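You operate a simulated robot arm through the tools that you are given. There is no shell and no other tool. Be economical: measure what you need, move in short steps, check, and stop when the job is done.

You run a simulated robot arm. Do the job below in one go: nothing can be reset, and whatever is moved stays where it is left.

TASK
Cover the butter and put it and the cream in the fridge.
Fine: butter on the lower shelf, cream in the upper door rack; shut the fridge. Set down upright: carton.
Where things are to end (x, y in the base frame): butter dish within 0.06 m of [0.48, 0.7]; carton within 0.06 m of [0.34, 0.74].

Only the result counts: the job must be done as asked and must still hold three seconds after the hand-in. Knocking over, shifting, dropping, spilling or breaking anything else fails it. Lids that push on must go on centred and level and be pressed home; caps that screw on are set level and turned clockwise until they are tight.

THE ROBOT
A 6-joint arm with a two-finger parallel gripper on a trunk, on a base that drives. Base frame: it is fixed to the floor where the robot stands at the start and does not move with it; the origin is under the middle of the robot, x ahead of it, y to its left, z up. Lengths are in m, angles in degrees, forces in N, time in s.
With the tool pointing down near the work surface it reaches from about 0.36 to 0.82 m from the robot's upright axis, wherever it stands. Its first joint turns from -166.0 to 166.0 degrees. Places, roughly: butter lid (15x7x6 cm) [0.5, -0.1, 0.9]; fridge door [0.3, 0.8, 1.2]; lower fridge shelf [0.5, 0.8, 0.9]; upper door rack of the fridge [0.3, 0.8, 1.2]. Payload 3.91 kg.
The tool frame sits at the grasp point between the pads (the TCP): z along the fingers, y along the line on which they close. The tips reach 0.03 m beyond it. The gripper opens to 0.11 m. The fingers are 0.02 m wide and 0.01 m thick; the gripper's body (0.048 by 0.112 m) begins 0.055 m behind the TCP.
Orientation is that of the tool frame in the base frame, as a unit quaternion [x, y, z, w]. With the fingers straight down and closing along the base's y, the tool's x points along the base's -x, its y along +y and its z along -z.

THE INTERFACE
- The arm moves only by the tool step_arm. Its argument "rows" is a list of rows, each a list of 7 numbers: the shift along the tool's x, y, z in units of 30 mm (1.0 is 30 mm), then the turn, a rotation vector about the tool's x, y, z in units of 5 degrees (1.0 is 5 degrees), then the closure, from 0 (fully open) to 1 (shut). In form: [[dx, dy, dz, ax, ay, az, fingers], ...]. A call has 1 to 12 rows; each row shifts and turns the commanded pose from where the row before left it, along the tool's axes as they then stand. A call with a number of a shift or a turn outside -1 to 1 is refused whole. Rows are played at 5 a second. More than 0.05 m and 8.6 degrees between two rows, or a gripper value outside its range, and nothing of the call is played. Where a pose cannot be reached the arm comes as near as it can. A force on the tool above 40 N (or 10 N above the force at the start of the call, whichever is more), or a blocked arm, ends the call early, and 0.2 s more pass. Each finger travels about 0.045 m/s and halts on what it meets, pressing with about 42 N; the grip force reading is that of the motor and also rises with nothing between the fingers. The clock runs only during rows and for 0.2 s after the last one: add rows that do not move to give the fingers time. The reply holds the time, the measured pose of the TCP, the force on the tool along the base axes, the opening and the grip force, in the units named above and with some noise, with the torque about the TCP (base axes, N m) and any sound that the robot's microphone picked up.
- Cameras (640 x 400 px; columns grow to the right, rows downward): "scene" is now at [-0.0128, 0.2217, 1.5915]; the picture's right is [0.74, -0.68, 0.00], its down [-0.41, -0.45, -0.80] and it looks along [0.54, 0.59, -0.61] (base axes); focal length 214 px, centre (320, 200). "wrist" rides on the gripper at [0.077, 0.007, -0.114] in the tool frame; the picture's right is [-0.09, 1.00, 0.00], its down [-0.80, -0.07, -0.59] and it looks along [-0.59, -0.05, 0.80] (tool axes); focal length 270 px, centre (320, 200). There is no depth. A picture from a camera that has moved, and an enlarged one, comes with that camera's place and axes in the base frame and with its lens. The place of the scene camera against the robot may be out by one fixed shift of up to 0.025 m in any direction.
- get_image(camera): a new picture of that camera. No time passes.
- lift_body(by): slides the trunk up (or, below 0, down) by that many m; the arm and the scene camera ride with it, the base frame stays. It gives what a move gives, with no picture.
- steer(legs): drives the robot by 1 to 6 legs, each [ahead, turn to the left] in m and degrees, along the robot's own axes; the way and the turn of a leg run together, so that a leg with both is an arc; at most 1.5 m and 180 degrees a leg. The arm and the cameras ride along, it lands a little off, and it stops where it bumps. It gives what a move gives.
- head_to(pan, tilt): turns the head with the scene camera to pan (to the left, within 155 degrees either way) and tilt (down, from -29 to 69), counted from straight ahead of the robot. It gives what a move gives.
- zoom(camera, box): a new picture of the part [left, top, right, bottom] of that camera's present view, enlarged. No time passes.
- close_job(): hands the job in; it is judged then, once.

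Work in short steps. Places have to be worked out from the pictures, the camera data and where the tool is seen: move nearer, look again, correct. Check each grasp and each placing, and mend what went wrong. You have 120 turns and 82 pictures in all, those below and enlarged ones among them. Open the gripper and draw the arm clear of the work before you hand the job in, unless the task says otherwise; then end with one line.

The tools are called after "Emit:" as a command line: name --pt "numbers of a row" for each row, then --argument value for the rest, lists and objects as JSON in quotes. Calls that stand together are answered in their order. step_arm: Moves the arm, as the interface text tells. Its arguments: {"type":"object","properties":{"rows":{"type":"array"}},"required":["rows"]} The other tools are called the same way: lift_body (by) slides the trunk up or down; steer (legs) drives the base; head_to (pan, tilt) turns the head that bears the scene camera; get_image (camera) takes a picture; zoom (camera, box) takes an enlarged picture of a part of a camera's view; close_job () hands the job in.

At the start:

```text
time_s: 0.0
tcp_pos: [0.1738, 0.3072, 1.492]
tool_rot: [0.008, 1.0, 0.001, 0.0]
force: [-0.1, -0.3, -0.1]
wrist_torque: [0.03, -0.01, -0.03]
width: 0.1099
finger_force: 0.1
trunk travel left (down, up): [-0.529, 0.081]
robot x, y, heading: [-0.0034, 0.0048, -0.1]
head pan, tilt: [47.3, 37.3]
```

scene: 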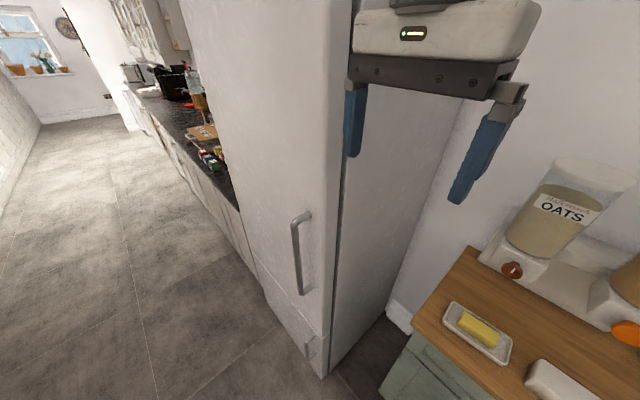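
wrist: 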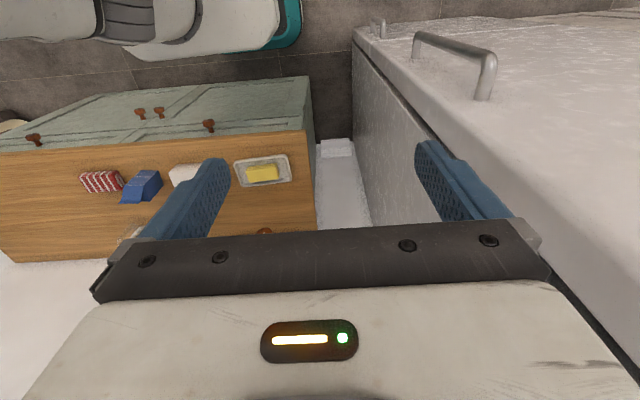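

I'll look straight at the worktop first to locate the dish, lid and carton.

Emit:
head_to --pan -15 --tilt 50

Emit:
get_image --camera "scene"

```text
time_s: 1.3
tcp_pos: [0.174, 0.3076, 1.4919]
tool_rot: [0.007, 1.0, 0.002, 0.0]
force: [0.8, 0.2, 0.1]
wrist_torque: [0.0, -0.02, -0.02]
width: 0.11
finger_force: 0.1
trunk travel left (down, up): [-0.529, 0.081]
robot x, y, heading: [-0.0024, 0.0035, 0.1]
head pan, tilt: [-15.0, 50.0]
```

```text
79 pictures are left
camera scene: at [0.0029, 0.1381, 1.5732], right [-0.26, -0.97, 0.0], down [-0.74, 0.2, -0.64], along [0.62, -0.17, -0.77], focal length 214 px, centre (320, 200)
```

scene: 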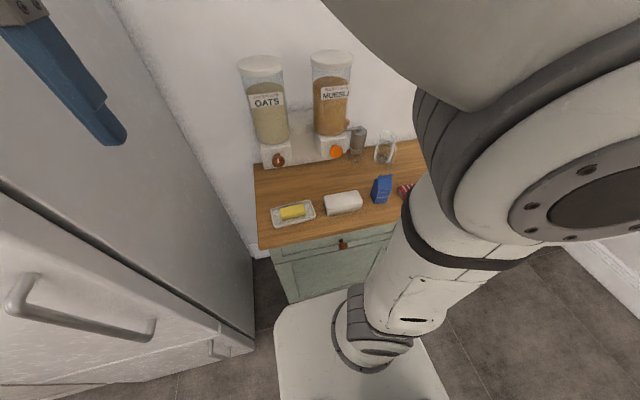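

I'll zoom on the worktop to identify items and see their orientation.

Emit:
zoom --camera "scene" --box '[240, 110, 440, 260]'

Emit:
zoom --camera "wrist" --box '[60, 120, 320, 260]'

```text
2.67 times, centred on (340, 185) of scene
camera zoom: at [0.0029, 0.1381, 1.5732], right [-0.26, -0.97, 0.0], down [-0.74, 0.2, -0.64], along [0.62, -0.17, -0.77], focal length 572 px, centre (267, 240)
```

zoom: 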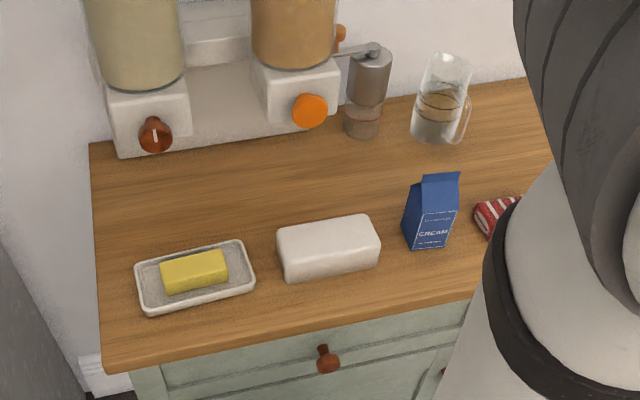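

```text
2.46 times, centred on (190, 190) of wrist
camera zoom: at [0.0975, 0.3163, 1.6064], right [0.1, 0.99, 0.0], down [0.8, -0.08, 0.59], along [0.59, -0.06, -0.8], focal length 665 px, centre (640, 225)
```

zoom: 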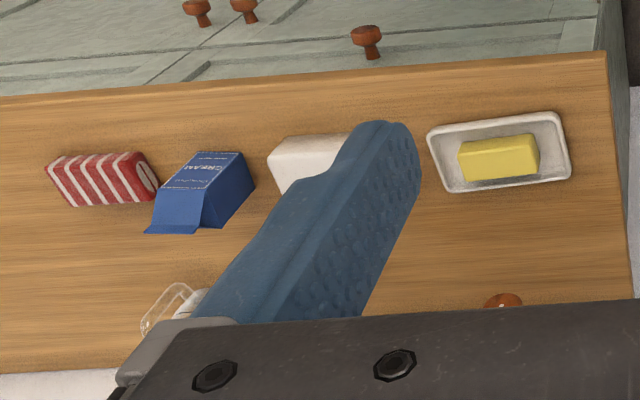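

The blue gable-top CREAM carton sits at about (0.50,-0.25), the lid at about (0.48,-0.09) and the dish at about (0.50,0.11), with long sides along y. I'll move over the lid area at a safe height.

Emit:
step_arm --pt "-0.7 -1 0.8 0 0 0 0" --pt "-0.7 -1 0.8 0 0 0 0" --pt "-0.7 -1 0.8 0 0 0 0" --pt "-0.7 -1 0.8 0 0 0 0" --pt "-0.7 -1 0.8 0 0 0 0" --pt "-0.7 -1 0.8 0 0 0 0" --pt "-0.7 -1 0.8 0 0 0 0" --pt "-0.7 -1 0.8 0 0 0 0" --pt "-0.7 -1 0.8 0 0 0 0" --pt "-0.7 -1 0.8 0 0 0 0" --pt "-0.7 -1 0.8 0 0 0 0" --pt "-0.7 -1 0.8 0 0 0 0"

Emit:
get_image --camera "wrist"

```text
time_s: 3.9
tcp_pos: [0.4214, -0.0551, 1.2037]
tool_rot: [0.008, 1.0, 0.001, 0.0]
force: [-0.5, -0.9, 0.0]
wrist_torque: [0.01, -0.02, 0.01]
width: 0.11
finger_force: 0.0
trunk travel left (down, up): [-0.529, 0.081]
robot x, y, heading: [0.0023, 0.0038, 0.1]
head pan, tilt: [-15.0, 50.0]
```

```text
76 pictures are left
camera wrist: at [0.346, -0.0467, 1.318], right [0.1, 0.99, 0.0], down [0.8, -0.08, 0.59], along [0.59, -0.06, -0.8], focal length 270 px, centre (320, 200)
```

wrist: 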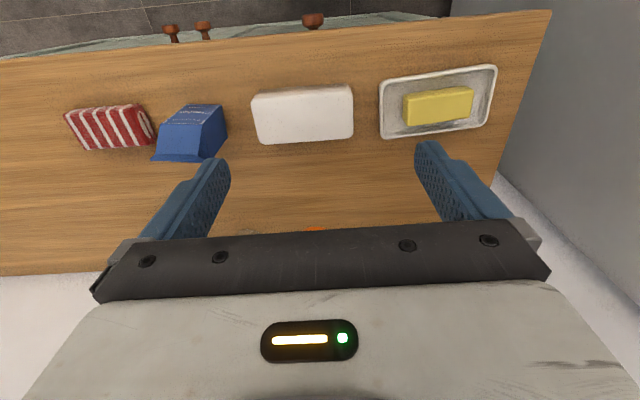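

I'll zoom in on the lid and dish for accurate edges.

Emit:
zoom --camera "wrist" --box '[140, 50, 380, 200]'

Emit:
zoom --camera "wrist" --box '[320, 50, 560, 200]'

```text
2.67 times, centred on (260, 125) of wrist
camera zoom: at [0.346, -0.0467, 1.318], right [0.1, 0.99, 0.0], down [0.8, -0.08, 0.59], along [0.59, -0.06, -0.8], focal length 721 px, centre (480, 400)
```

zoom: 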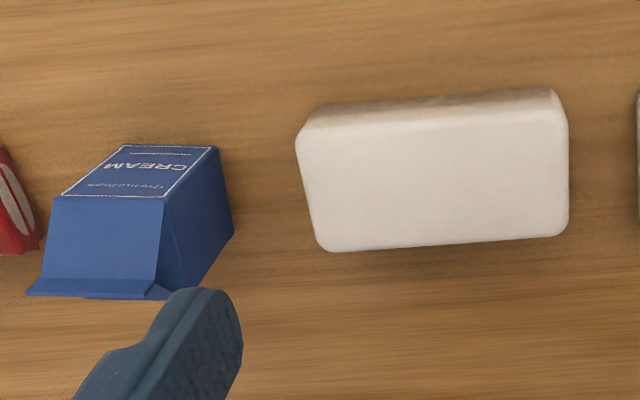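

```text
2.67 times, centred on (440, 125) of wrist
camera zoom: at [0.346, -0.0467, 1.318], right [0.1, 0.99, 0.0], down [0.8, -0.08, 0.59], along [0.59, -0.06, -0.8], focal length 721 px, centre (0, 400)
```

zoom: 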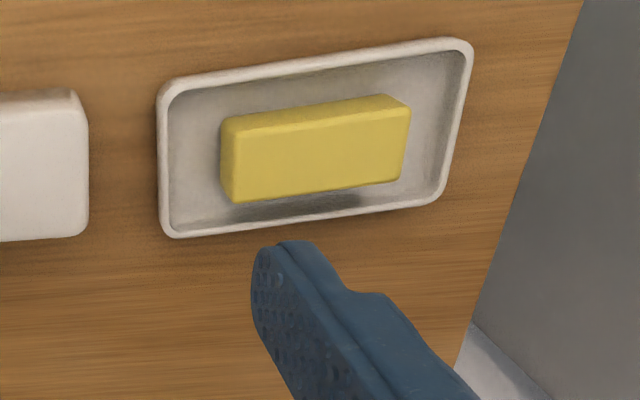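

Lid centre is about (0.475,-0.082), axis -2.5°; dish centre is about (0.483,0.105), axis +2.6°. I'll turn the gripper so that it closes across the lid's short side while coming down.

Emit:
step_arm --pt "0 0 0.3 0 0 -1 0" --pt "0 0 0.3 0 0 -1 0" --pt "0 0 0.3 0 0 -1 0" --pt "0 0 0.3 0 0 -1 0" --pt "0 0 0.3 0 0 -1 0" --pt "0 0 0.3 0 0 -1 0" --pt "0 0 0.3 0 0 -1 0" --pt "0 0 0.3 0 0 -1 0" --pt "0 0 0.3 0 0 -1 0" --pt "0 0 0.3 0 0 -1 0" --pt "0 0 0.3 0 0 -1 0" --pt "0 0 0.3 0 0 -1 0"

Emit:
step_arm --pt "0 0 0 0 0 -1 0" --pt "0 0 0 0 0 -1 0" --pt "0 0 0 0 0 -1 0" --pt "0 0 0 0 0 -1 0" --pt "0 0 0 0 0 -1 0" --pt "0 0 0 0 0 -0.68 0" --pt "0 -0.9 0 0 0 0 0" --pt "0.9 -0.9 0 0 0 0 0" --pt "0 0 0 0 0 0 0"

Emit:
get_image --camera "wrist"

Emit:
get_image --camera "scene"

```text
time_s: 6.5
tcp_pos: [0.422, -0.0558, 1.0964]
tool_rot: [-0.495, 0.869, 0.0, 0.001]
force: [-0.3, 0.4, 0.2]
wrist_torque: [0.0, -0.05, 0.0]
width: 0.1101
finger_force: 0.1
trunk travel left (down, up): [-0.529, 0.081]
robot x, y, heading: [-0.0022, 0.0, 0.0]
head pan, tilt: [-15.0, 50.0]
```

```text
time_s: 8.5
tcp_pos: [0.4737, -0.0846, 1.0965]
tool_rot: [-0.692, 0.722, 0.001, 0.001]
force: [0.3, 0.2, 0.0]
wrist_torque: [0.01, 0.0, 0.0]
width: 0.1103
finger_force: 0.1
trunk travel left (down, up): [-0.529, 0.081]
robot x, y, heading: [-0.0008, 0.0039, 0.5]
head pan, tilt: [-15.0, 50.0]
```

```text
73 pictures are left
camera wrist: at [0.4644, -0.1609, 1.21], right [-0.99, 0.13, 0.0], down [0.1, 0.8, 0.6], along [0.08, 0.59, -0.8], focal length 270 px, centre (320, 200)
```

wrist: 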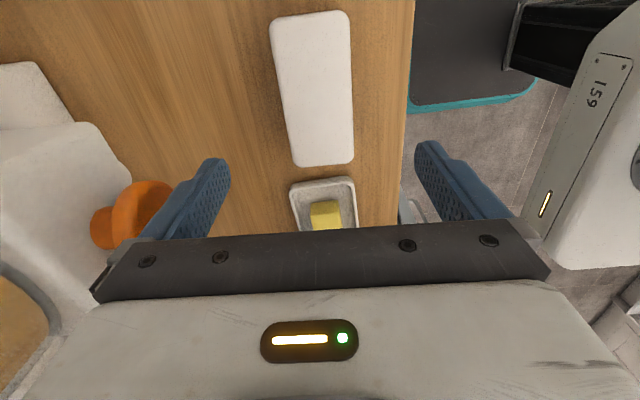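

```text
72 pictures are left
camera scene: at [0.0027, 0.1379, 1.5732], right [-0.26, -0.97, 0.0], down [-0.74, 0.2, -0.64], along [0.62, -0.17, -0.77], focal length 214 px, centre (320, 200)
```

scene: 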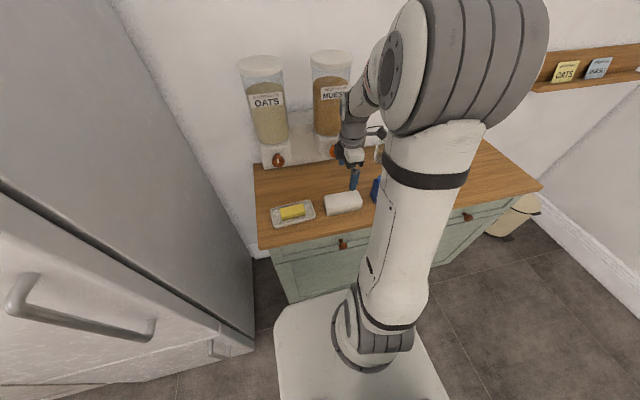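

Lid centre refines to about (0.478,-0.088). I'll come down and grip it high so the fingers stay clear of the dish rim later.

Emit:
step_arm --pt "0.12 -0.13 0.9 0 0 0 0" --pt "0 0 0.95 0 0 0 0" --pt "0 0 0.95 0 0 0 0" --pt "0 0 0.95 0 0 0 0" --pt "0 0 0.9 0 0 0 0" --pt "0 0 0 0 0 0 0"

Emit:
get_image --camera "wrist"

```text
time_s: 9.9
tcp_pos: [0.4775, -0.0883, 0.957]
tool_rot: [-0.693, 0.721, 0.001, 0.001]
force: [0.0, 0.0, 0.4]
wrist_torque: [-0.01, 0.04, -0.03]
width: 0.1099
finger_force: 0.0
trunk travel left (down, up): [-0.529, 0.081]
robot x, y, heading: [-0.0006, 0.0004, 0.2]
head pan, tilt: [-15.0, 50.0]
```

```text
71 pictures are left
camera wrist: at [0.468, -0.1641, 1.0708], right [-0.99, 0.13, 0.0], down [0.1, 0.8, 0.6], along [0.08, 0.59, -0.8], focal length 270 px, centre (320, 200)
```

wrist: 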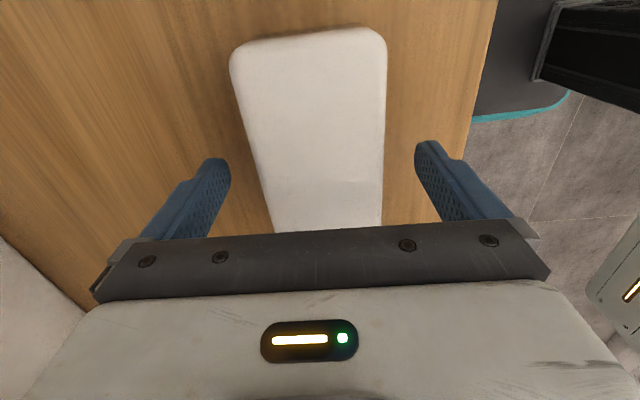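

The lid is centred between the fingers, so I close on it.

Emit:
step_arm --pt "0 0 0 0 0 0 0.5" --pt "0 0 0 0 0 0 1" --pt "0 0 0 0 0 0 1" --pt "0 0 0 0 0 0 1" --pt "0 0 0 0 0 0 1" --pt "0 0 0 0 0 0 1"

Emit:
step_arm --pt "0 0 -0.5 0 0 0 1" --pt "0 0 -1 0 0 0 1" --pt "0 0 -1 0 0 0 1" --pt "0 0 -1 0 0 0 1" --pt "0 0 0 0 0 0 1"

Emit:
get_image --camera "wrist"

```text
time_s: 11.3
tcp_pos: [0.4767, -0.0895, 0.958]
tool_rot: [-0.692, 0.722, 0.001, 0.0]
force: [-0.4, -0.6, -1.0]
wrist_torque: [0.03, 0.05, 0.01]
width: 0.0678
finger_force: 41.8
trunk travel left (down, up): [-0.529, 0.081]
robot x, y, heading: [-0.0004, 0.0062, 0.0]
head pan, tilt: [-15.0, 50.0]
```

```text
time_s: 12.5
tcp_pos: [0.4778, -0.0873, 1.062]
tool_rot: [-0.693, 0.721, 0.0, 0.001]
force: [0.5, 0.0, -2.4]
wrist_torque: [0.0, -0.02, -0.03]
width: 0.0677
finger_force: 41.7
trunk travel left (down, up): [-0.529, 0.081]
robot x, y, heading: [-0.0009, 0.0052, -0.0]
head pan, tilt: [-15.0, 50.0]
```

```text
70 pictures are left
camera wrist: at [0.4687, -0.1632, 1.1758], right [-0.99, 0.13, 0.0], down [0.1, 0.8, 0.6], along [0.08, 0.59, -0.8], focal length 270 px, centre (320, 200)
```

wrist: 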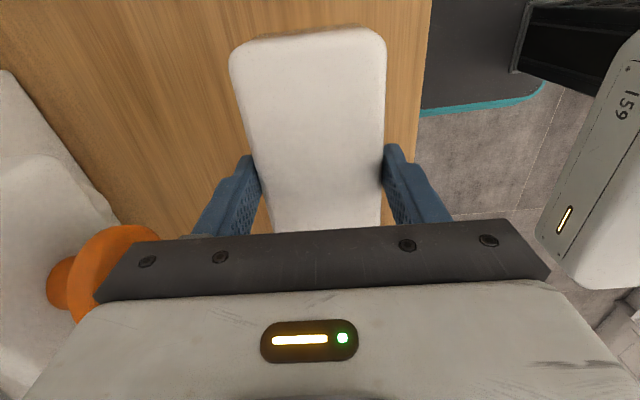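

Lid held (width 0.068). I carry it over the dish and align yaw by +5°.

Emit:
step_arm --pt "-1 0 0 0 0 0 1" --pt "-1 0 0 0 0 0 1" --pt "-1 0 0 0 0 0 1" --pt "-1 0 0 0 0 0 1" --pt "-1 0 0 0 0 0 1" --pt "-1 0 0 0 0 0 1" --pt "-0.4 0.06 0 0 0 -1 1" --pt "0 0 0.8 0 0 0 1" --pt "0 0 0.8 0 0 0 1" --pt "0 0 0 0 0 0 1"

Emit:
zoom --camera "scene" --box '[230, 140, 390, 240]'

Emit:
get_image --camera "wrist"

```text
time_s: 14.7
tcp_pos: [0.4847, 0.1054, 1.0143]
tool_rot: [0.723, -0.691, -0.001, -0.001]
force: [0.0, 0.3, -1.4]
wrist_torque: [0.0, 0.01, 0.01]
width: 0.0677
finger_force: 42.2
trunk travel left (down, up): [-0.529, 0.081]
robot x, y, heading: [-0.0024, 0.005, 0.0]
head pan, tilt: [-15.0, 50.0]
```

```text
4.00 times, centred on (310, 190) of scene
camera zoom: at [0.0031, 0.1381, 1.5732], right [-0.26, -0.97, 0.0], down [-0.74, 0.2, -0.64], along [0.62, -0.17, -0.77], focal length 858 px, centre (360, 240)
```

zoom: 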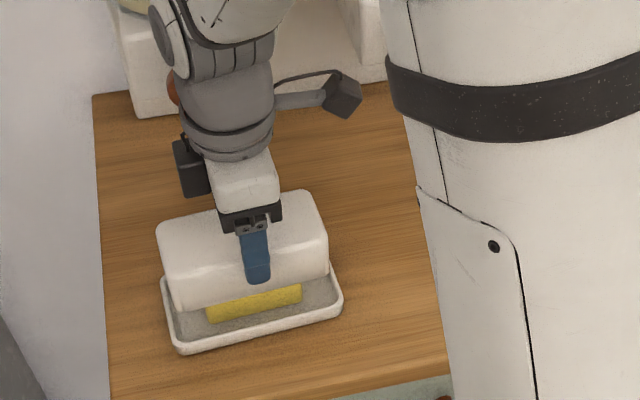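

```text
68 pictures are left
camera wrist: at [0.4814, 0.0278, 1.1273], right [-1.0, 0.04, 0.0], down [0.03, 0.8, 0.6], along [0.03, 0.59, -0.8], focal length 270 px, centre (320, 200)
```

wrist: 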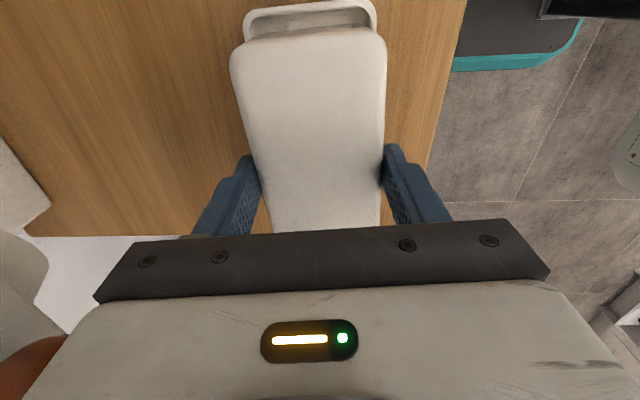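

Lid and dish look aligned within about 2-3 mm; I nudge slightly and lower to just above seating.

Emit:
step_arm --pt "-0.07 -0.05 0 0 0 0 1" --pt "0 0 0.3 0 0 0 1" --pt "0 0 0.3 0 0 0 1" --pt "0 0 0.3 0 0 0 1" --pt "0 0 0 0 0 0 1"

Emit:
zoom --camera "scene" --box '[230, 140, 390, 240]'

Emit:
get_image --camera "wrist"

```text
time_s: 15.9
tcp_pos: [0.4866, 0.1067, 0.9876]
tool_rot: [0.723, -0.691, -0.001, -0.001]
force: [0.9, 0.7, -1.3]
wrist_torque: [0.0, 0.03, 0.0]
width: 0.0677
finger_force: 42.3
trunk travel left (down, up): [-0.529, 0.081]
robot x, y, heading: [-0.0023, 0.0066, 0.2]
head pan, tilt: [-15.0, 50.0]
```

```text
4.00 times, centred on (310, 190) of scene
camera zoom: at [0.0032, 0.1381, 1.5732], right [-0.26, -0.97, 0.0], down [-0.74, 0.2, -0.64], along [0.62, -0.17, -0.77], focal length 858 px, centre (360, 240)
```

zoom: 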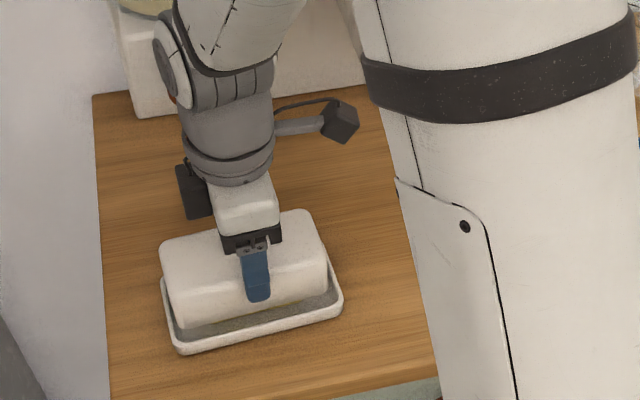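

```text
66 pictures are left
camera wrist: at [0.4828, 0.0297, 1.1007], right [-1.0, 0.04, 0.0], down [0.03, 0.8, 0.6], along [0.03, 0.59, -0.8], focal length 270 px, centre (320, 200)
```

wrist: 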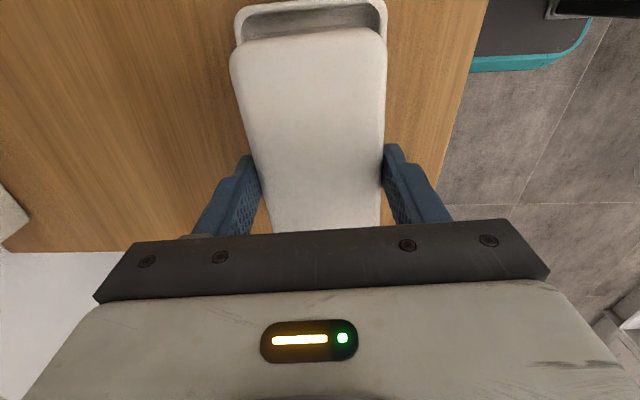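

Aligned within a few mm by both views, so I lower to contact and watch the force.

Emit:
step_arm --pt "0 0 0.2 0 0 0 1" --pt "0 0 0.2 0 0 0 1" --pt "0 0 0.15 0 0 0 1" --pt "0 0 0.1 0 0 0 1" --pt "0 0 0 0 0 0 1"

```text
time_s: 17.1
tcp_pos: [0.4847, 0.1067, 0.9671]
tool_rot: [0.723, -0.691, 0.0, 0.0]
force: [0.0, -0.2, -2.1]
wrist_torque: [0.0, 0.01, -0.03]
width: 0.0677
finger_force: 41.8
trunk travel left (down, up): [-0.529, 0.081]
robot x, y, heading: [0.0019, 0.0038, -0.1]
head pan, tilt: [-15.0, 50.0]
```

No contact yet; I go on in small steps.

Emit:
step_arm --pt "0 0 0.1 0 0 0 1" --pt "0 0 0.1 0 0 0 1" --pt "0 0 0.1 0 0 0 1" --pt "0 0 0.1 0 0 0 1" --pt "0 0 0 0 0 0 1"

Emit:
zoom --camera "scene" --box '[230, 140, 390, 240]'

```text
time_s: 18.1
tcp_pos: [0.486, 0.1058, 0.9613]
tool_rot: [0.723, -0.69, 0.002, -0.004]
force: [-2.9, -1.0, 19.7]
wrist_torque: [-0.01, 0.72, 0.12]
width: 0.0677
finger_force: 41.9
trunk travel left (down, up): [-0.529, 0.081]
robot x, y, heading: [-0.0012, 0.0048, 0.1]
head pan, tilt: [-15.0, 50.0]
stopped in row 4: the force on the tool passed its limit (the readings are from after the stop); the commanded pose is now the measured one
```

```text
4.00 times, centred on (310, 190) of scene
camera zoom: at [0.0009, 0.1375, 1.5732], right [-0.26, -0.97, 0.0], down [-0.74, 0.2, -0.64], along [0.62, -0.17, -0.77], focal length 858 px, centre (360, 240)
```

zoom: 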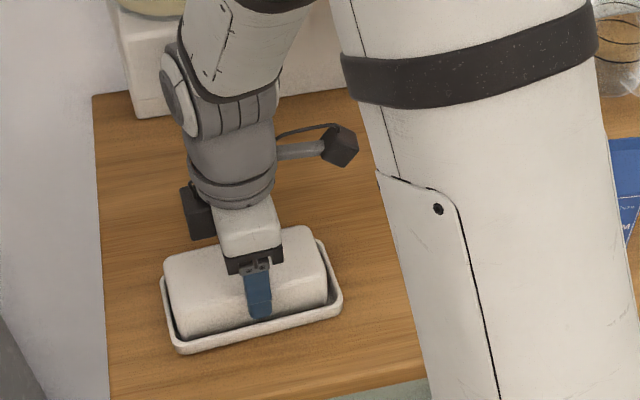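

Contact at about the dish floor height. Zooming in to check whether the lid sits inside the rim.

Emit:
zoom --camera "scene" --box '[262, 190, 326, 230]'

Emit:
get_image --camera "wrist"

```text
10.00 times, centred on (294, 210) of scene
camera zoom: at [0.0009, 0.1375, 1.5732], right [-0.26, -0.97, 0.0], down [-0.74, 0.2, -0.64], along [0.62, -0.17, -0.77], focal length 2145 px, centre (580, 100)
```

zoom: 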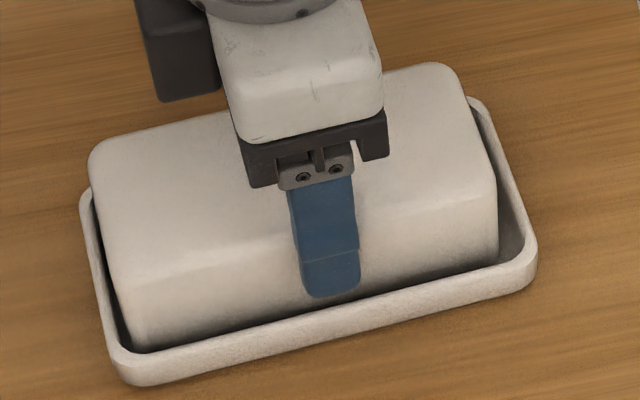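

```text
63 pictures are left
camera wrist: at [0.4826, 0.0297, 1.0744], right [-1.0, 0.04, -0.01], down [0.03, 0.8, 0.6], along [0.03, 0.6, -0.8], focal length 270 px, centre (320, 200)
```

wrist: 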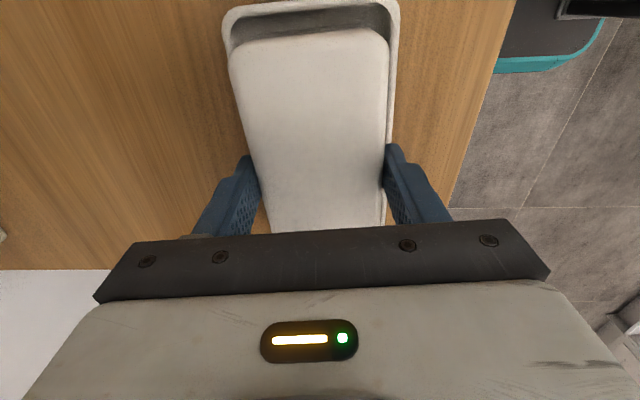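

Lid is inside the rim but appears about 2-3 mm toward +y. I raise 4 mm, shift 2.5 mm in -y, and press down again.

Emit:
step_arm --pt "0 0 -0.15 0 0 0 1" --pt "0.08 0 0 0 0 0 1" --pt "0 0 0 0 0 0 1" --pt "0 0 0.1 0 0 0 1" --pt "0 0 0.1 0 0 0 1" --pt "0 0 0.1 0 0 0 1" --pt "0 0 0 0 0 0 1"

Emit:
zoom --camera "scene" --box '[262, 190, 326, 230]'

```text
time_s: 19.4
tcp_pos: [0.4893, 0.1033, 0.9598]
tool_rot: [0.724, -0.69, 0.004, -0.007]
force: [-2.6, -0.6, 23.7]
wrist_torque: [-0.38, 0.92, 0.02]
width: 0.0677
finger_force: 42.1
trunk travel left (down, up): [-0.529, 0.081]
robot x, y, heading: [0.002, 0.003, 0.3]
head pan, tilt: [-15.0, 50.0]
stopped in row 6: the force on the tool passed its limit (the readings are from after the stop); the commanded pose is now the measured one
```

```text
10.00 times, centred on (294, 210) of scene
camera zoom: at [0.0005, 0.1375, 1.5734], right [-0.26, -0.97, 0.0], down [-0.74, 0.2, -0.64], along [0.62, -0.17, -0.77], focal length 2145 px, centre (580, 100)
```

zoom: 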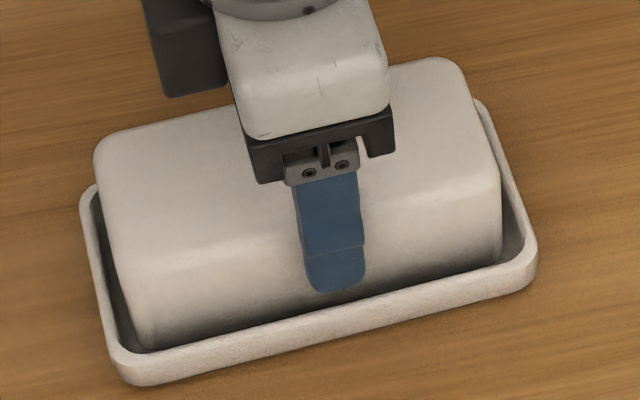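

Better centred lengthwise. I release so the lid can settle level, then look from above.

Emit:
step_arm --pt "0 0 -0.05 0 0 0 1" --pt "0 0 0 0 0 0 0.3" --pt "0 0 0 0 0 0 0.0" --pt "0 0 0 0 0 0 0" --pt "0 0 0 0 0 0 0" --pt "0 0 -0.7 0 0 0 0" --pt "0 0 -1 0 0 0 0" --pt "0 0 -1 0 0 0 0" --pt "1 0 -1 0 0 0 0" --pt "1 0 -1 0 0 0 0" --pt "1 0 0 0 0 0 0" --pt "0 0 0 0 0 0 0"

Emit:
get_image --camera "wrist"

Emit:
zoom --camera "scene" --box '[262, 190, 326, 230]'

```text
time_s: 22.0
tcp_pos: [0.4933, 0.0137, 1.0996]
tool_rot: [0.723, -0.691, 0.003, -0.005]
force: [0.2, 0.0, 0.4]
wrist_torque: [0.0, 0.01, -0.01]
width: 0.1099
finger_force: 0.0
trunk travel left (down, up): [-0.529, 0.081]
robot x, y, heading: [-0.002, -0.0006, -0.1]
head pan, tilt: [-15.0, 50.0]
```

```text
61 pictures are left
camera wrist: at [0.4885, -0.0627, 1.2139], right [-1.0, 0.04, -0.01], down [0.03, 0.8, 0.6], along [0.03, 0.6, -0.8], focal length 270 px, centre (320, 200)
```

wrist: 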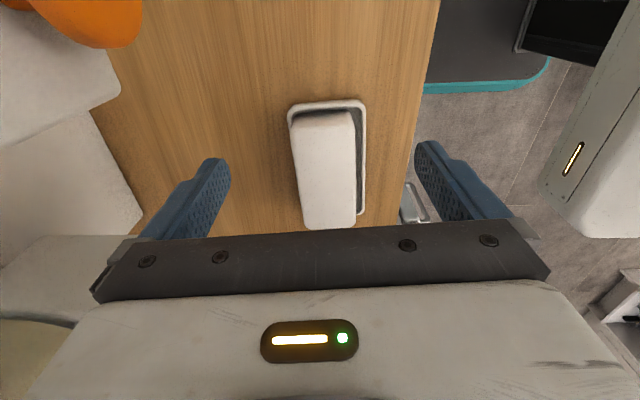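

```text
10.00 times, centred on (294, 210) of scene
camera zoom: at [0.003, 0.1379, 1.5732], right [-0.26, -0.97, 0.0], down [-0.74, 0.2, -0.64], along [0.62, -0.17, -0.77], focal length 2145 px, centre (580, 100)
```

zoom: 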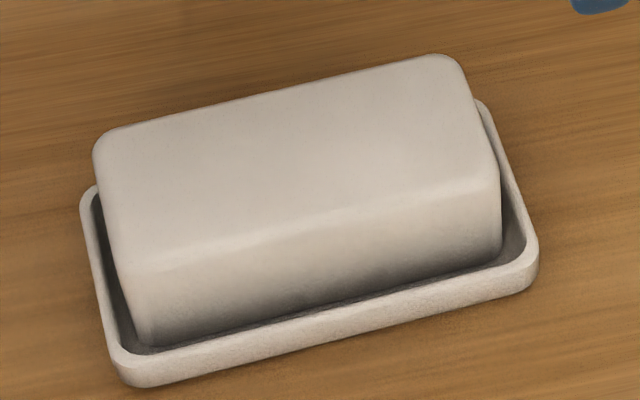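

I zoom the wrist view to judge the lid's x-centring.

Emit:
zoom --camera "wrist" --box '[256, 85, 416, 235]'

```text
2.67 times, centred on (336, 160) of wrist
camera zoom: at [0.4885, -0.0627, 1.2139], right [-1.0, 0.04, -0.01], down [0.03, 0.8, 0.6], along [0.03, 0.6, -0.8], focal length 721 px, centre (277, 307)
```

zoom: 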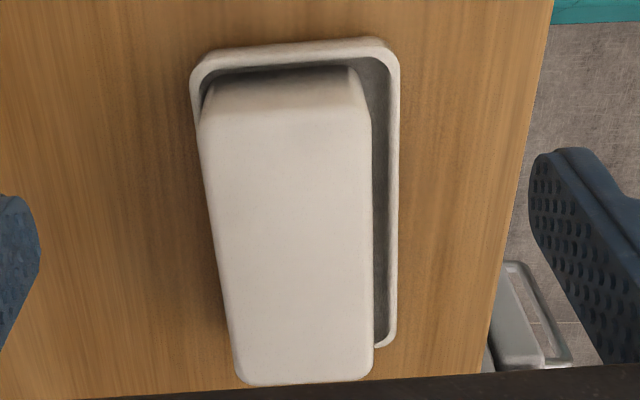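

The lid is about 5 mm too far in +x (lid x≈0.4886, dish x≈0.484); y is fine. I level the tool, re-grip the lid, lift slightly, shift -5 mm in x and set it down.

Emit:
step_arm --pt "-1 0 0 -0.13 0.03 0 0" --pt "-1 0 0 0 0 0 0" --pt "-1 0.02 0 0 0 0 0" --pt "0 0 1 0 0 0 0" --pt "0 0 1 0 0 0 0" --pt "0 0 1 0 0 0 0" --pt "0 0 1 0 0 0 0" --pt "0 0 0.55 0 0 0 0" --pt "0 0 0 0 0 0 0"

Emit:
step_arm --pt "0 0 0 0 0 0 0.5" --pt "0 0 0 0 0 0 1" --pt "0 0 0 0 0 0 1" --pt "0 0 0 0 0 0 1" --pt "0 0 0 0 0 0 1" --pt "0 0 -0.3 0 0 0 1" --pt "0 0 0 0 0 0 1"

```text
time_s: 24.0
tcp_pos: [0.4875, 0.1024, 0.9648]
tool_rot: [0.724, -0.69, -0.001, 0.0]
force: [0.6, 0.5, 0.2]
wrist_torque: [0.03, -0.01, 0.0]
width: 0.1102
finger_force: 0.0
trunk travel left (down, up): [-0.529, 0.081]
robot x, y, heading: [-0.0014, 0.0051, 0.1]
head pan, tilt: [-15.0, 50.0]
```

```text
time_s: 25.6
tcp_pos: [0.4871, 0.1038, 0.9737]
tool_rot: [0.724, -0.69, 0.0, 0.0]
force: [-0.7, 0.4, -1.6]
wrist_torque: [0.0, 0.03, 0.01]
width: 0.0676
finger_force: 42.0
trunk travel left (down, up): [-0.529, 0.081]
robot x, y, heading: [-0.0006, 0.0052, -0.1]
head pan, tilt: [-15.0, 50.0]
```

Shift -3.5 mm in x, lower, release, then back off for a look.

Emit:
step_arm --pt "0 0.12 0 0 0 0 1" --pt "0 0 0 0 0 0 1" --pt "0 0 0.15 0 0 0 1" --pt "0 0 0.13 0 0 0 1" --pt "0 0 0.04 0 0 0 1" --pt "0 0 0 0 0 0 1"

Emit:
step_arm --pt "0 0 0 0 0 0 0.3" --pt "0 0 0 0 0 0 0" --pt "0 0 0 0 0 0 0" --pt "0 0 -0.7 0 0 0 0" --pt "0 0 -1 0 0 0 0" --pt "0 0 -1 0 0 0 0" --pt "1 0 -1 0 0 0 0" --pt "1 0 -1 0 0 0 0" --pt "1 0 0 0 0 0 0" --pt "0 0 0 0 0 0 0"

Emit:
zoom --camera "wrist" --box '[256, 85, 416, 235]'

Emit:
zoom --camera "scene" --box '[262, 190, 326, 230]'

```text
time_s: 27.0
tcp_pos: [0.4836, 0.1031, 0.9633]
tool_rot: [0.723, -0.69, 0.0, 0.0]
force: [1.5, -0.5, 6.0]
wrist_torque: [-0.24, 0.13, 0.08]
width: 0.0677
finger_force: 41.6
trunk travel left (down, up): [-0.529, 0.081]
robot x, y, heading: [0.0009, 0.0028, -0.0]
head pan, tilt: [-15.0, 50.0]
```

```text
time_s: 29.2
tcp_pos: [0.4883, 0.0112, 1.105]
tool_rot: [0.724, -0.69, 0.0, 0.0]
force: [0.5, -0.4, 0.3]
wrist_torque: [0.01, -0.01, -0.01]
width: 0.1099
finger_force: 0.1
trunk travel left (down, up): [-0.529, 0.081]
robot x, y, heading: [0.0008, 0.0018, -0.3]
head pan, tilt: [-15.0, 50.0]
```

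```text
2.67 times, centred on (336, 160) of wrist
camera zoom: at [0.4849, -0.0638, 1.2191], right [-1.0, 0.04, 0.0], down [0.03, 0.8, 0.59], along [0.02, 0.59, -0.8], focal length 721 px, centre (277, 307)
```

zoom: 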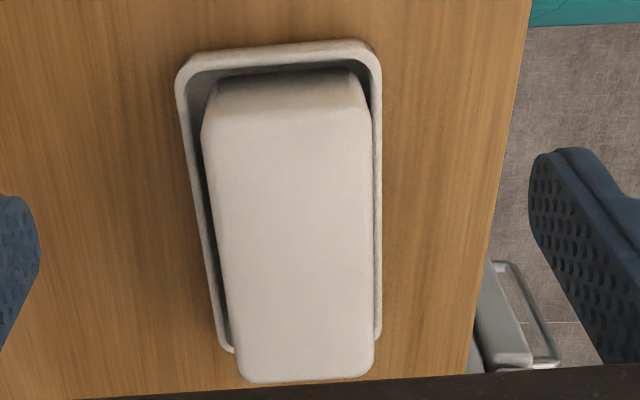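

```text
10.00 times, centred on (294, 210) of scene
camera zoom: at [0.003, 0.138, 1.5732], right [-0.26, -0.97, 0.0], down [-0.74, 0.2, -0.64], along [0.62, -0.17, -0.77], focal length 2145 px, centre (580, 100)
```

zoom: 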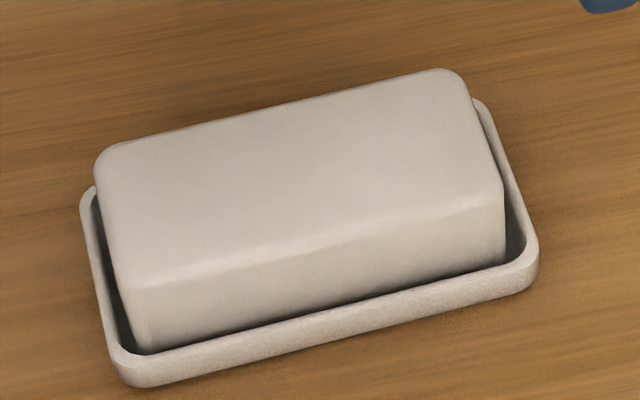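

Lid is now within about 2 mm of centre in both directions. I close the fingers and press down at the lid's centre.

Emit:
step_arm --pt "-1 0.05 0 0 0 0 1" --pt "-1 0 0 0 0 0 1" --pt "-1 0 0 0 0 0 1" --pt "-0.07 0 0 0 0 0 1" --pt "0 0 0 0 0 0 1" --pt "0 0 0 0 0 0 1" --pt "0 0 0.9 0 0 0 1" --pt "0 0 0.9 0 0 0 1" --pt "0 0 0.9 0 0 0 1" --pt "0 0 0.7 0 0 0 1" --pt "0 0 0 0 0 0 1"

Emit:
step_arm --pt "0 0 0.1 0 0 0 1" --pt "0 0 0.1 0 0 0 1" --pt "0 0 0.1 0 0 0 1" --pt "0 0 0.1 0 0 0 1" --pt "0 0 0.1 0 0 0 1" --pt "0 0 0.1 0 0 0 1" --pt "0 0 0 0 0 0 1"

```text
time_s: 31.6
tcp_pos: [0.482, 0.1053, 1.0021]
tool_rot: [0.724, -0.69, 0.0, 0.0]
force: [-0.7, 0.0, 0.8]
wrist_torque: [0.0, 0.02, -0.01]
width: 0.0001
finger_force: 37.8
trunk travel left (down, up): [-0.529, 0.081]
robot x, y, heading: [-0.0006, 0.0053, 0.0]
head pan, tilt: [-15.0, 50.0]
```

```text
time_s: 33.2
tcp_pos: [0.4825, 0.1068, 0.9846]
tool_rot: [0.724, -0.69, 0.001, -0.002]
force: [1.7, -0.8, 21.4]
wrist_torque: [-0.05, -0.04, 0.0]
width: 0.0001
finger_force: 38.2
trunk travel left (down, up): [-0.529, 0.081]
robot x, y, heading: [-0.0035, 0.0062, -0.1]
head pan, tilt: [-15.0, 50.0]
```

Contact at lid top z≈0.955 with 21 N. I press a bit harder until near 40 N to be sure it's home.

Emit:
step_arm --pt "0 0 0.06 0 0 0 1" --pt "0 0 0.06 0 0 0 1" --pt "0 0 0.06 0 0 0 1" --pt "0 0 0.06 0 0 0 1" --pt "0 0 0.06 0 0 0 1" --pt "0 0 0 0 0 0 1"

Emit:
step_arm --pt "0 0 -0.5 0 0 0 1" --pt "0 0 -1 0 0 0 1" --pt "0 0 -1 0 0 0 0" --pt "0 0 -1 0 0 0 0" --pt "1 0 -1 0 0 0 0" --pt "1 0 0 0 0 0 0" --pt "1 0 0 0 0 0 0" --pt "0 0 0 0 0 0 0"

Emit:
zoom --camera "wrist" --box '[256, 85, 416, 235]'

Emit:
zoom --camera "scene" --box '[262, 190, 326, 230]'

```text
time_s: 33.7
tcp_pos: [0.4817, 0.1057, 0.9856]
tool_rot: [0.724, -0.69, 0.002, -0.004]
force: [-4.0, -0.6, 20.1]
wrist_torque: [-0.11, 0.14, 0.04]
width: 0.0
finger_force: 37.1
trunk travel left (down, up): [-0.529, 0.081]
robot x, y, heading: [0.0037, 0.0032, 0.1]
head pan, tilt: [-15.0, 50.0]
stopped in row 2: the force on the tool passed its limit (the readings are from after the stop); the commanded pose is now the measured one
```

```text
time_s: 35.5
tcp_pos: [0.4865, 0.0157, 1.1186]
tool_rot: [0.724, -0.69, 0.001, -0.002]
force: [0.0, -0.1, 0.8]
wrist_torque: [-0.01, 0.0, 0.0]
width: 0.11
finger_force: 0.0
trunk travel left (down, up): [-0.529, 0.081]
robot x, y, heading: [0.0015, 0.0017, 0.1]
head pan, tilt: [-15.0, 50.0]
```

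```text
2.67 times, centred on (336, 160) of wrist
camera zoom: at [0.4839, -0.0605, 1.2323], right [-1.0, 0.04, -0.01], down [0.03, 0.8, 0.6], along [0.03, 0.6, -0.8], focal length 721 px, centre (277, 307)
```

zoom: 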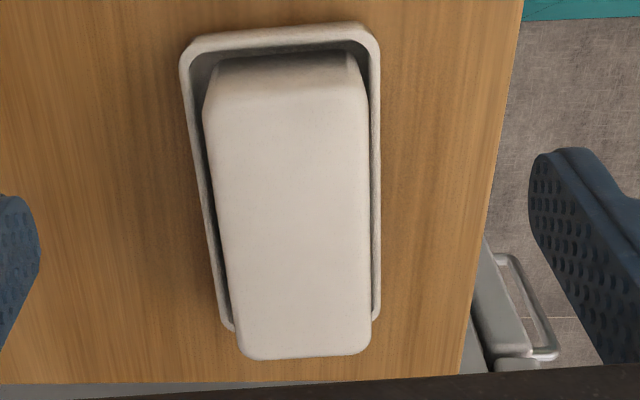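

```text
10.00 times, centred on (294, 210) of scene
camera zoom: at [0.003, 0.1379, 1.5732], right [-0.26, -0.97, 0.0], down [-0.74, 0.2, -0.64], along [0.62, -0.17, -0.77], focal length 2145 px, centre (580, 100)
```

zoom: 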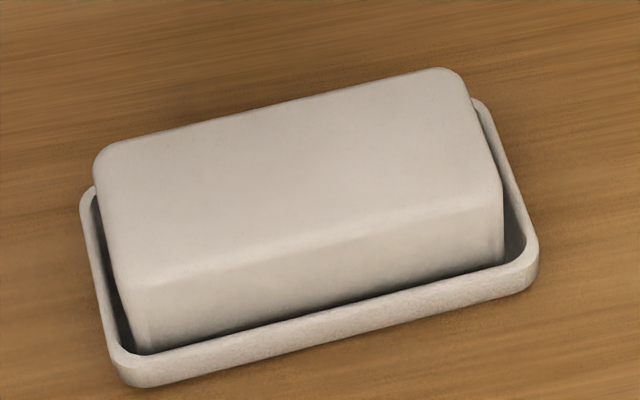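

The lid sits level inside the dish, centred. Now the fridge: I retract and raise the arm, then look toward the fridge.

Emit:
step_arm --pt "0 0 -1 0 0 0 0" --pt "0 0 -1 0 0 0 0" --pt "0 0 -1 0 0 0 0" --pt "0 0.8 -1 0 0 0 0" --pt "0 0.8 -1 0 0 0 0" --pt "0 0.8 -1 0 0 0 0" --pt "0 0.8 -1 0 0 0 0" --pt "0 0 0 0 0 0 0"

Emit:
steer --legs '[[-0.35, 0], [0, 90], [0.38, 0], [0, -90]]'

Emit:
head_to --pan 20 --tilt 30

Emit:
get_image --camera "scene"

```text
time_s: 37.3
tcp_pos: [0.3893, 0.011, 1.3274]
tool_rot: [0.724, -0.69, 0.001, -0.002]
force: [-0.5, -0.3, -0.4]
wrist_torque: [0.01, -0.01, -0.01]
width: 0.11
finger_force: 0.0
trunk travel left (down, up): [-0.529, 0.081]
robot x, y, heading: [0.0009, 0.0025, 0.1]
head pan, tilt: [-15.0, 50.0]
```

```text
time_s: 49.3
tcp_pos: [0.0342, 0.4015, 1.3269]
tool_rot: [0.732, -0.681, 0.001, -0.002]
force: [0.5, -0.3, 1.0]
wrist_torque: [-0.03, 0.01, -0.04]
width: 0.1099
finger_force: 0.0
trunk travel left (down, up): [-0.529, 0.081]
robot x, y, heading: [-0.3558, 0.3885, 2.0]
head pan, tilt: [-15.0, 50.0]
```

```text
time_s: 50.3
tcp_pos: [0.0328, 0.4002, 1.3274]
tool_rot: [0.733, -0.68, 0.001, -0.003]
force: [0.4, -0.6, -0.3]
wrist_torque: [-0.01, 0.01, 0.01]
width: 0.1099
finger_force: 0.0
trunk travel left (down, up): [-0.529, 0.081]
robot x, y, heading: [-0.3545, 0.3866, 2.1]
head pan, tilt: [20.0, 30.0]
```

```text
54 pictures are left
camera scene: at [-0.349, 0.5727, 1.6027], right [0.37, -0.93, 0.0], down [-0.46, -0.19, -0.87], along [0.8, 0.32, -0.5], focal length 214 px, centre (320, 200)
```

scene: 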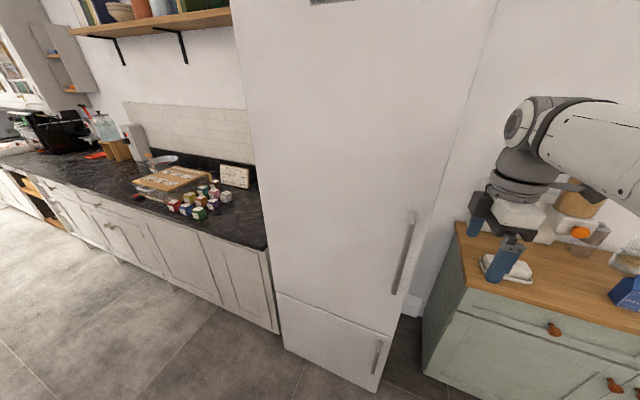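

The handle is a vertical bar at about (0.22,0.51), z 0.94–1.25, with the hinge side at y≈1.08. I back off 0.15 m and start turning the tool towards a horizontal forward pose (camera up).

Emit:
steer --legs '[[-0.15, -2]]'

Emit:
step_arm --pt "0 -0.5 0 0 0 -1 0" --pt "0 -0.5 0 0 0 -1 0" --pt "0 -0.5 0 0 0 -1 0" --pt "0 -0.5 0 0 0 -1 0" --pt "0 0 0 0 0 -1 0" --pt "0 0 0 0 0 -1 0" --pt "0 0 0 0 0 -1 0" --pt "0 0 0 0 0 -1 0" --pt "0 0 0 0 0 -1 0" --pt "0 0 0 0 0 -1 0" --pt "0 0 0 0 0 -1 0" --pt "0 0 0 0 0 -1 0"

Emit:
step_arm --pt "0 0 0 0 0 -1 0" --pt "0 0 0 0 0 -1 0" --pt "0 0 0 0 0 -1 0" --pt "0 0 0 0 0 -1 0" --pt "0 0 0 0 0 -1 0" --pt "0 0 0 0 0 0 0"

```text
time_s: 51.6
tcp_pos: [-0.1177, 0.3849, 1.329]
tool_rot: [0.72, -0.693, 0.002, -0.004]
force: [0.0, -0.8, -0.4]
wrist_torque: [0.02, 0.0, 0.01]
width: 0.1099
finger_force: 0.1
trunk travel left (down, up): [-0.529, 0.081]
robot x, y, heading: [-0.5062, 0.3834, 0.1]
head pan, tilt: [20.0, 30.0]
```

```text
time_s: 54.2
tcp_pos: [-0.0569, 0.3947, 1.3275]
tool_rot: [0.971, -0.239, 0.003, -0.002]
force: [-0.4, 0.5, 0.4]
wrist_torque: [0.01, -0.02, 0.0]
width: 0.1099
finger_force: 0.0
trunk travel left (down, up): [-0.529, 0.081]
robot x, y, heading: [-0.5075, 0.382, -0.0]
head pan, tilt: [20.0, 30.0]
```

```text
time_s: 55.6
tcp_pos: [-0.0586, 0.4112, 1.3277]
tool_rot: [1.0, -0.027, 0.004, 0.0]
force: [0.3, 0.2, 0.0]
wrist_torque: [0.02, 0.03, -0.03]
width: 0.11
finger_force: 0.0
out of reach, approached as far as the arm can: row 5
trunk travel left (down, up): [-0.529, 0.081]
robot x, y, heading: [-0.5034, 0.386, 0.1]
head pan, tilt: [20.0, 30.0]
```

Near a joint limit but the yaw (-3°) is good enough. Now pitch the tool up to horizontal pointing +x.

Emit:
step_arm --pt "0 0 0 0 1 0 0" --pt "0 0 0 0 1 0 0" --pt "0 0 0 0 1 0 0" --pt "0 0 0 0 1 0 0" --pt "0 0 0 0 1 0 0" --pt "0 0 0 0 1 0 0" --pt "0 0 0 0 1 0 0" --pt "0 0 0 0 1 0 0" --pt "0 0 0 0 1 0 0"

Emit:
step_arm --pt "0 0 0 0 1 0 0" --pt "0 0 0 0 1 0 0" --pt "0 0 0 0 1 0 0" --pt "0 0 0 0 1 0 0" --pt "0 0 0 0 1 0 0" --pt "0 0 0 0 1 0 0" --pt "0 0 0 0 1 0 0" --pt "0 0 0 0 1 0 0" --pt "0 0 0 0 1 0 0"

Emit:
get_image --camera "wrist"

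```text
time_s: 57.6
tcp_pos: [-0.0589, 0.4113, 1.3281]
tool_rot: [0.922, -0.023, 0.386, 0.008]
force: [0.5, -0.7, -0.2]
wrist_torque: [0.01, 0.0, -0.01]
width: 0.1097
finger_force: 0.2
trunk travel left (down, up): [-0.529, 0.081]
robot x, y, heading: [-0.506, 0.3825, -0.2]
head pan, tilt: [20.0, 30.0]
```

```text
time_s: 59.6
tcp_pos: [-0.0563, 0.4116, 1.3298]
tool_rot: [0.705, -0.018, 0.709, 0.016]
force: [-0.7, 0.6, 1.3]
wrist_torque: [0.03, -0.02, 0.02]
width: 0.1102
finger_force: 0.1
out of reach, approached as far as the arm can: row 9
trunk travel left (down, up): [-0.529, 0.081]
robot x, y, heading: [-0.505, 0.3845, -0.1]
head pan, tilt: [20.0, 30.0]
```

```text
53 pictures are left
camera wrist: at [-0.1713, 0.4116, 1.4062], right [-0.05, -0.99, -0.09], down [-0.59, 0.1, -0.8], along [0.81, 0.01, -0.59], focal length 270 px, centre (320, 200)
```

wrist: 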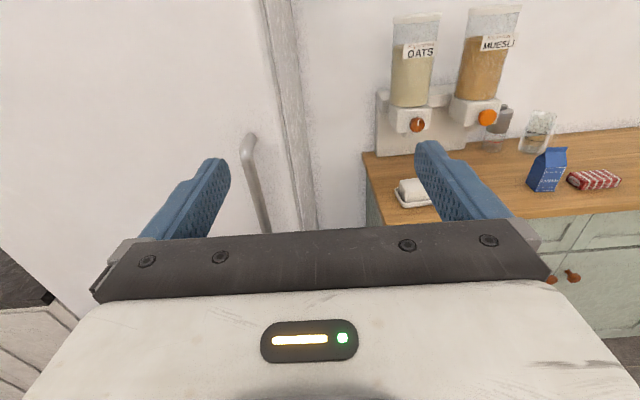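

Tool is horizontal. Bar estimated at (0.22,0.516). I lower the trunk by 0.2 m and approach partway.

Emit:
lift_body --by -0.22

Emit:
step_arm --pt "0 -0.65 0.5 0 0 0 0" --pt "0 -0.65 0.5 0 0 0 0" --pt "0 -0.65 1 0 0 0 0" --pt "0 -0.65 1 0 0 0 0" --pt "0 -0.65 1 0 0 0 0" --pt "0 -0.6 1 0 0 0 0" --pt "0 0 0 0 0 0 0"

Emit:
get_image --camera "wrist"

```text
time_s: 62.0
tcp_pos: [-0.0505, 0.4143, 1.0994]
tool_rot: [0.715, -0.014, 0.699, 0.018]
force: [0.4, -0.1, 1.0]
wrist_torque: [0.0, -0.02, -0.01]
width: 0.1102
finger_force: 0.0
trunk travel left (down, up): [-0.309, 0.301]
robot x, y, heading: [-0.5052, 0.3848, 0.0]
head pan, tilt: [20.0, 30.0]
```

```text
time_s: 63.6
tcp_pos: [0.0998, 0.5202, 1.1132]
tool_rot: [0.705, -0.018, 0.708, 0.016]
force: [0.0, 0.5, 0.4]
wrist_torque: [0.03, 0.0, -0.01]
width: 0.11
finger_force: 0.0
trunk travel left (down, up): [-0.309, 0.301]
robot x, y, heading: [-0.5054, 0.3826, -0.2]
head pan, tilt: [20.0, 30.0]
```

```text
52 pictures are left
camera wrist: at [-0.0158, 0.5202, 1.1882], right [-0.05, -0.99, -0.09], down [-0.59, 0.1, -0.8], along [0.81, 0.01, -0.59], focal length 270 px, centre (320, 200)
```

wrist: 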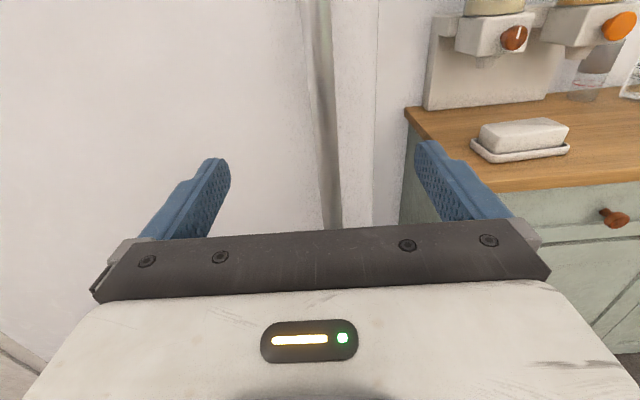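

Bar is lined up between the fingers. Advance to the bar.

Emit:
step_arm --pt "0 0.08 1 0 0 0 0" --pt "0 0 1 0 0 0 0" --pt "0 0 0.9 0 0 0 0" --pt "0 0 0.6 0 0 0 0" --pt "0 0 0 0 0 0 0"

Emit:
head_to --pan 12 --tilt 45

Emit:
get_image --camera "scene"

```text
time_s: 64.6
tcp_pos: [0.1883, 0.5142, 1.1125]
tool_rot: [0.707, -0.013, 0.707, 0.014]
force: [-41.6, -4.6, 1.2]
wrist_torque: [0.07, -0.08, 2.31]
width: 0.1069
finger_force: 0.0
trunk travel left (down, up): [-0.309, 0.301]
robot x, y, heading: [-0.5037, 0.3815, 0.0]
head pan, tilt: [20.0, 30.0]
stopped in row 4: the force on the tool passed its limit (the readings are from after the stop); the commanded pose is now the measured one
```

```text
time_s: 65.3
tcp_pos: [0.19, 0.5136, 1.113]
tool_rot: [0.707, -0.015, 0.707, 0.015]
force: [-49.6, -3.7, 2.4]
wrist_torque: [0.06, -0.05, 2.84]
width: 0.1072
finger_force: 0.0
trunk travel left (down, up): [-0.309, 0.301]
robot x, y, heading: [-0.506, 0.3826, 0.0]
head pan, tilt: [12.0, 45.0]
```

```text
51 pictures are left
camera scene: at [-0.5059, 0.5531, 1.3602], right [0.21, -0.98, 0.0], down [-0.69, -0.15, -0.71], along [0.7, 0.15, -0.7], focal length 214 px, centre (320, 200)
```

scene: 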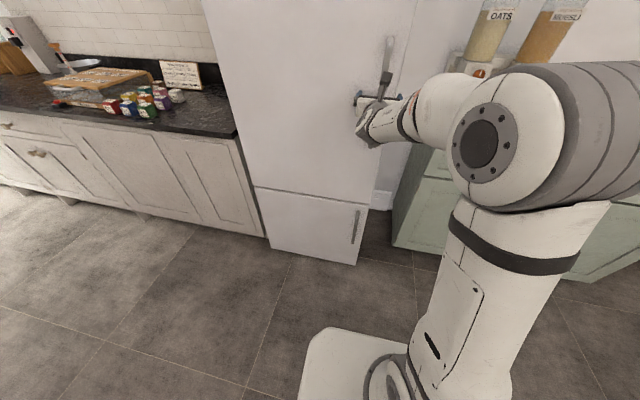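

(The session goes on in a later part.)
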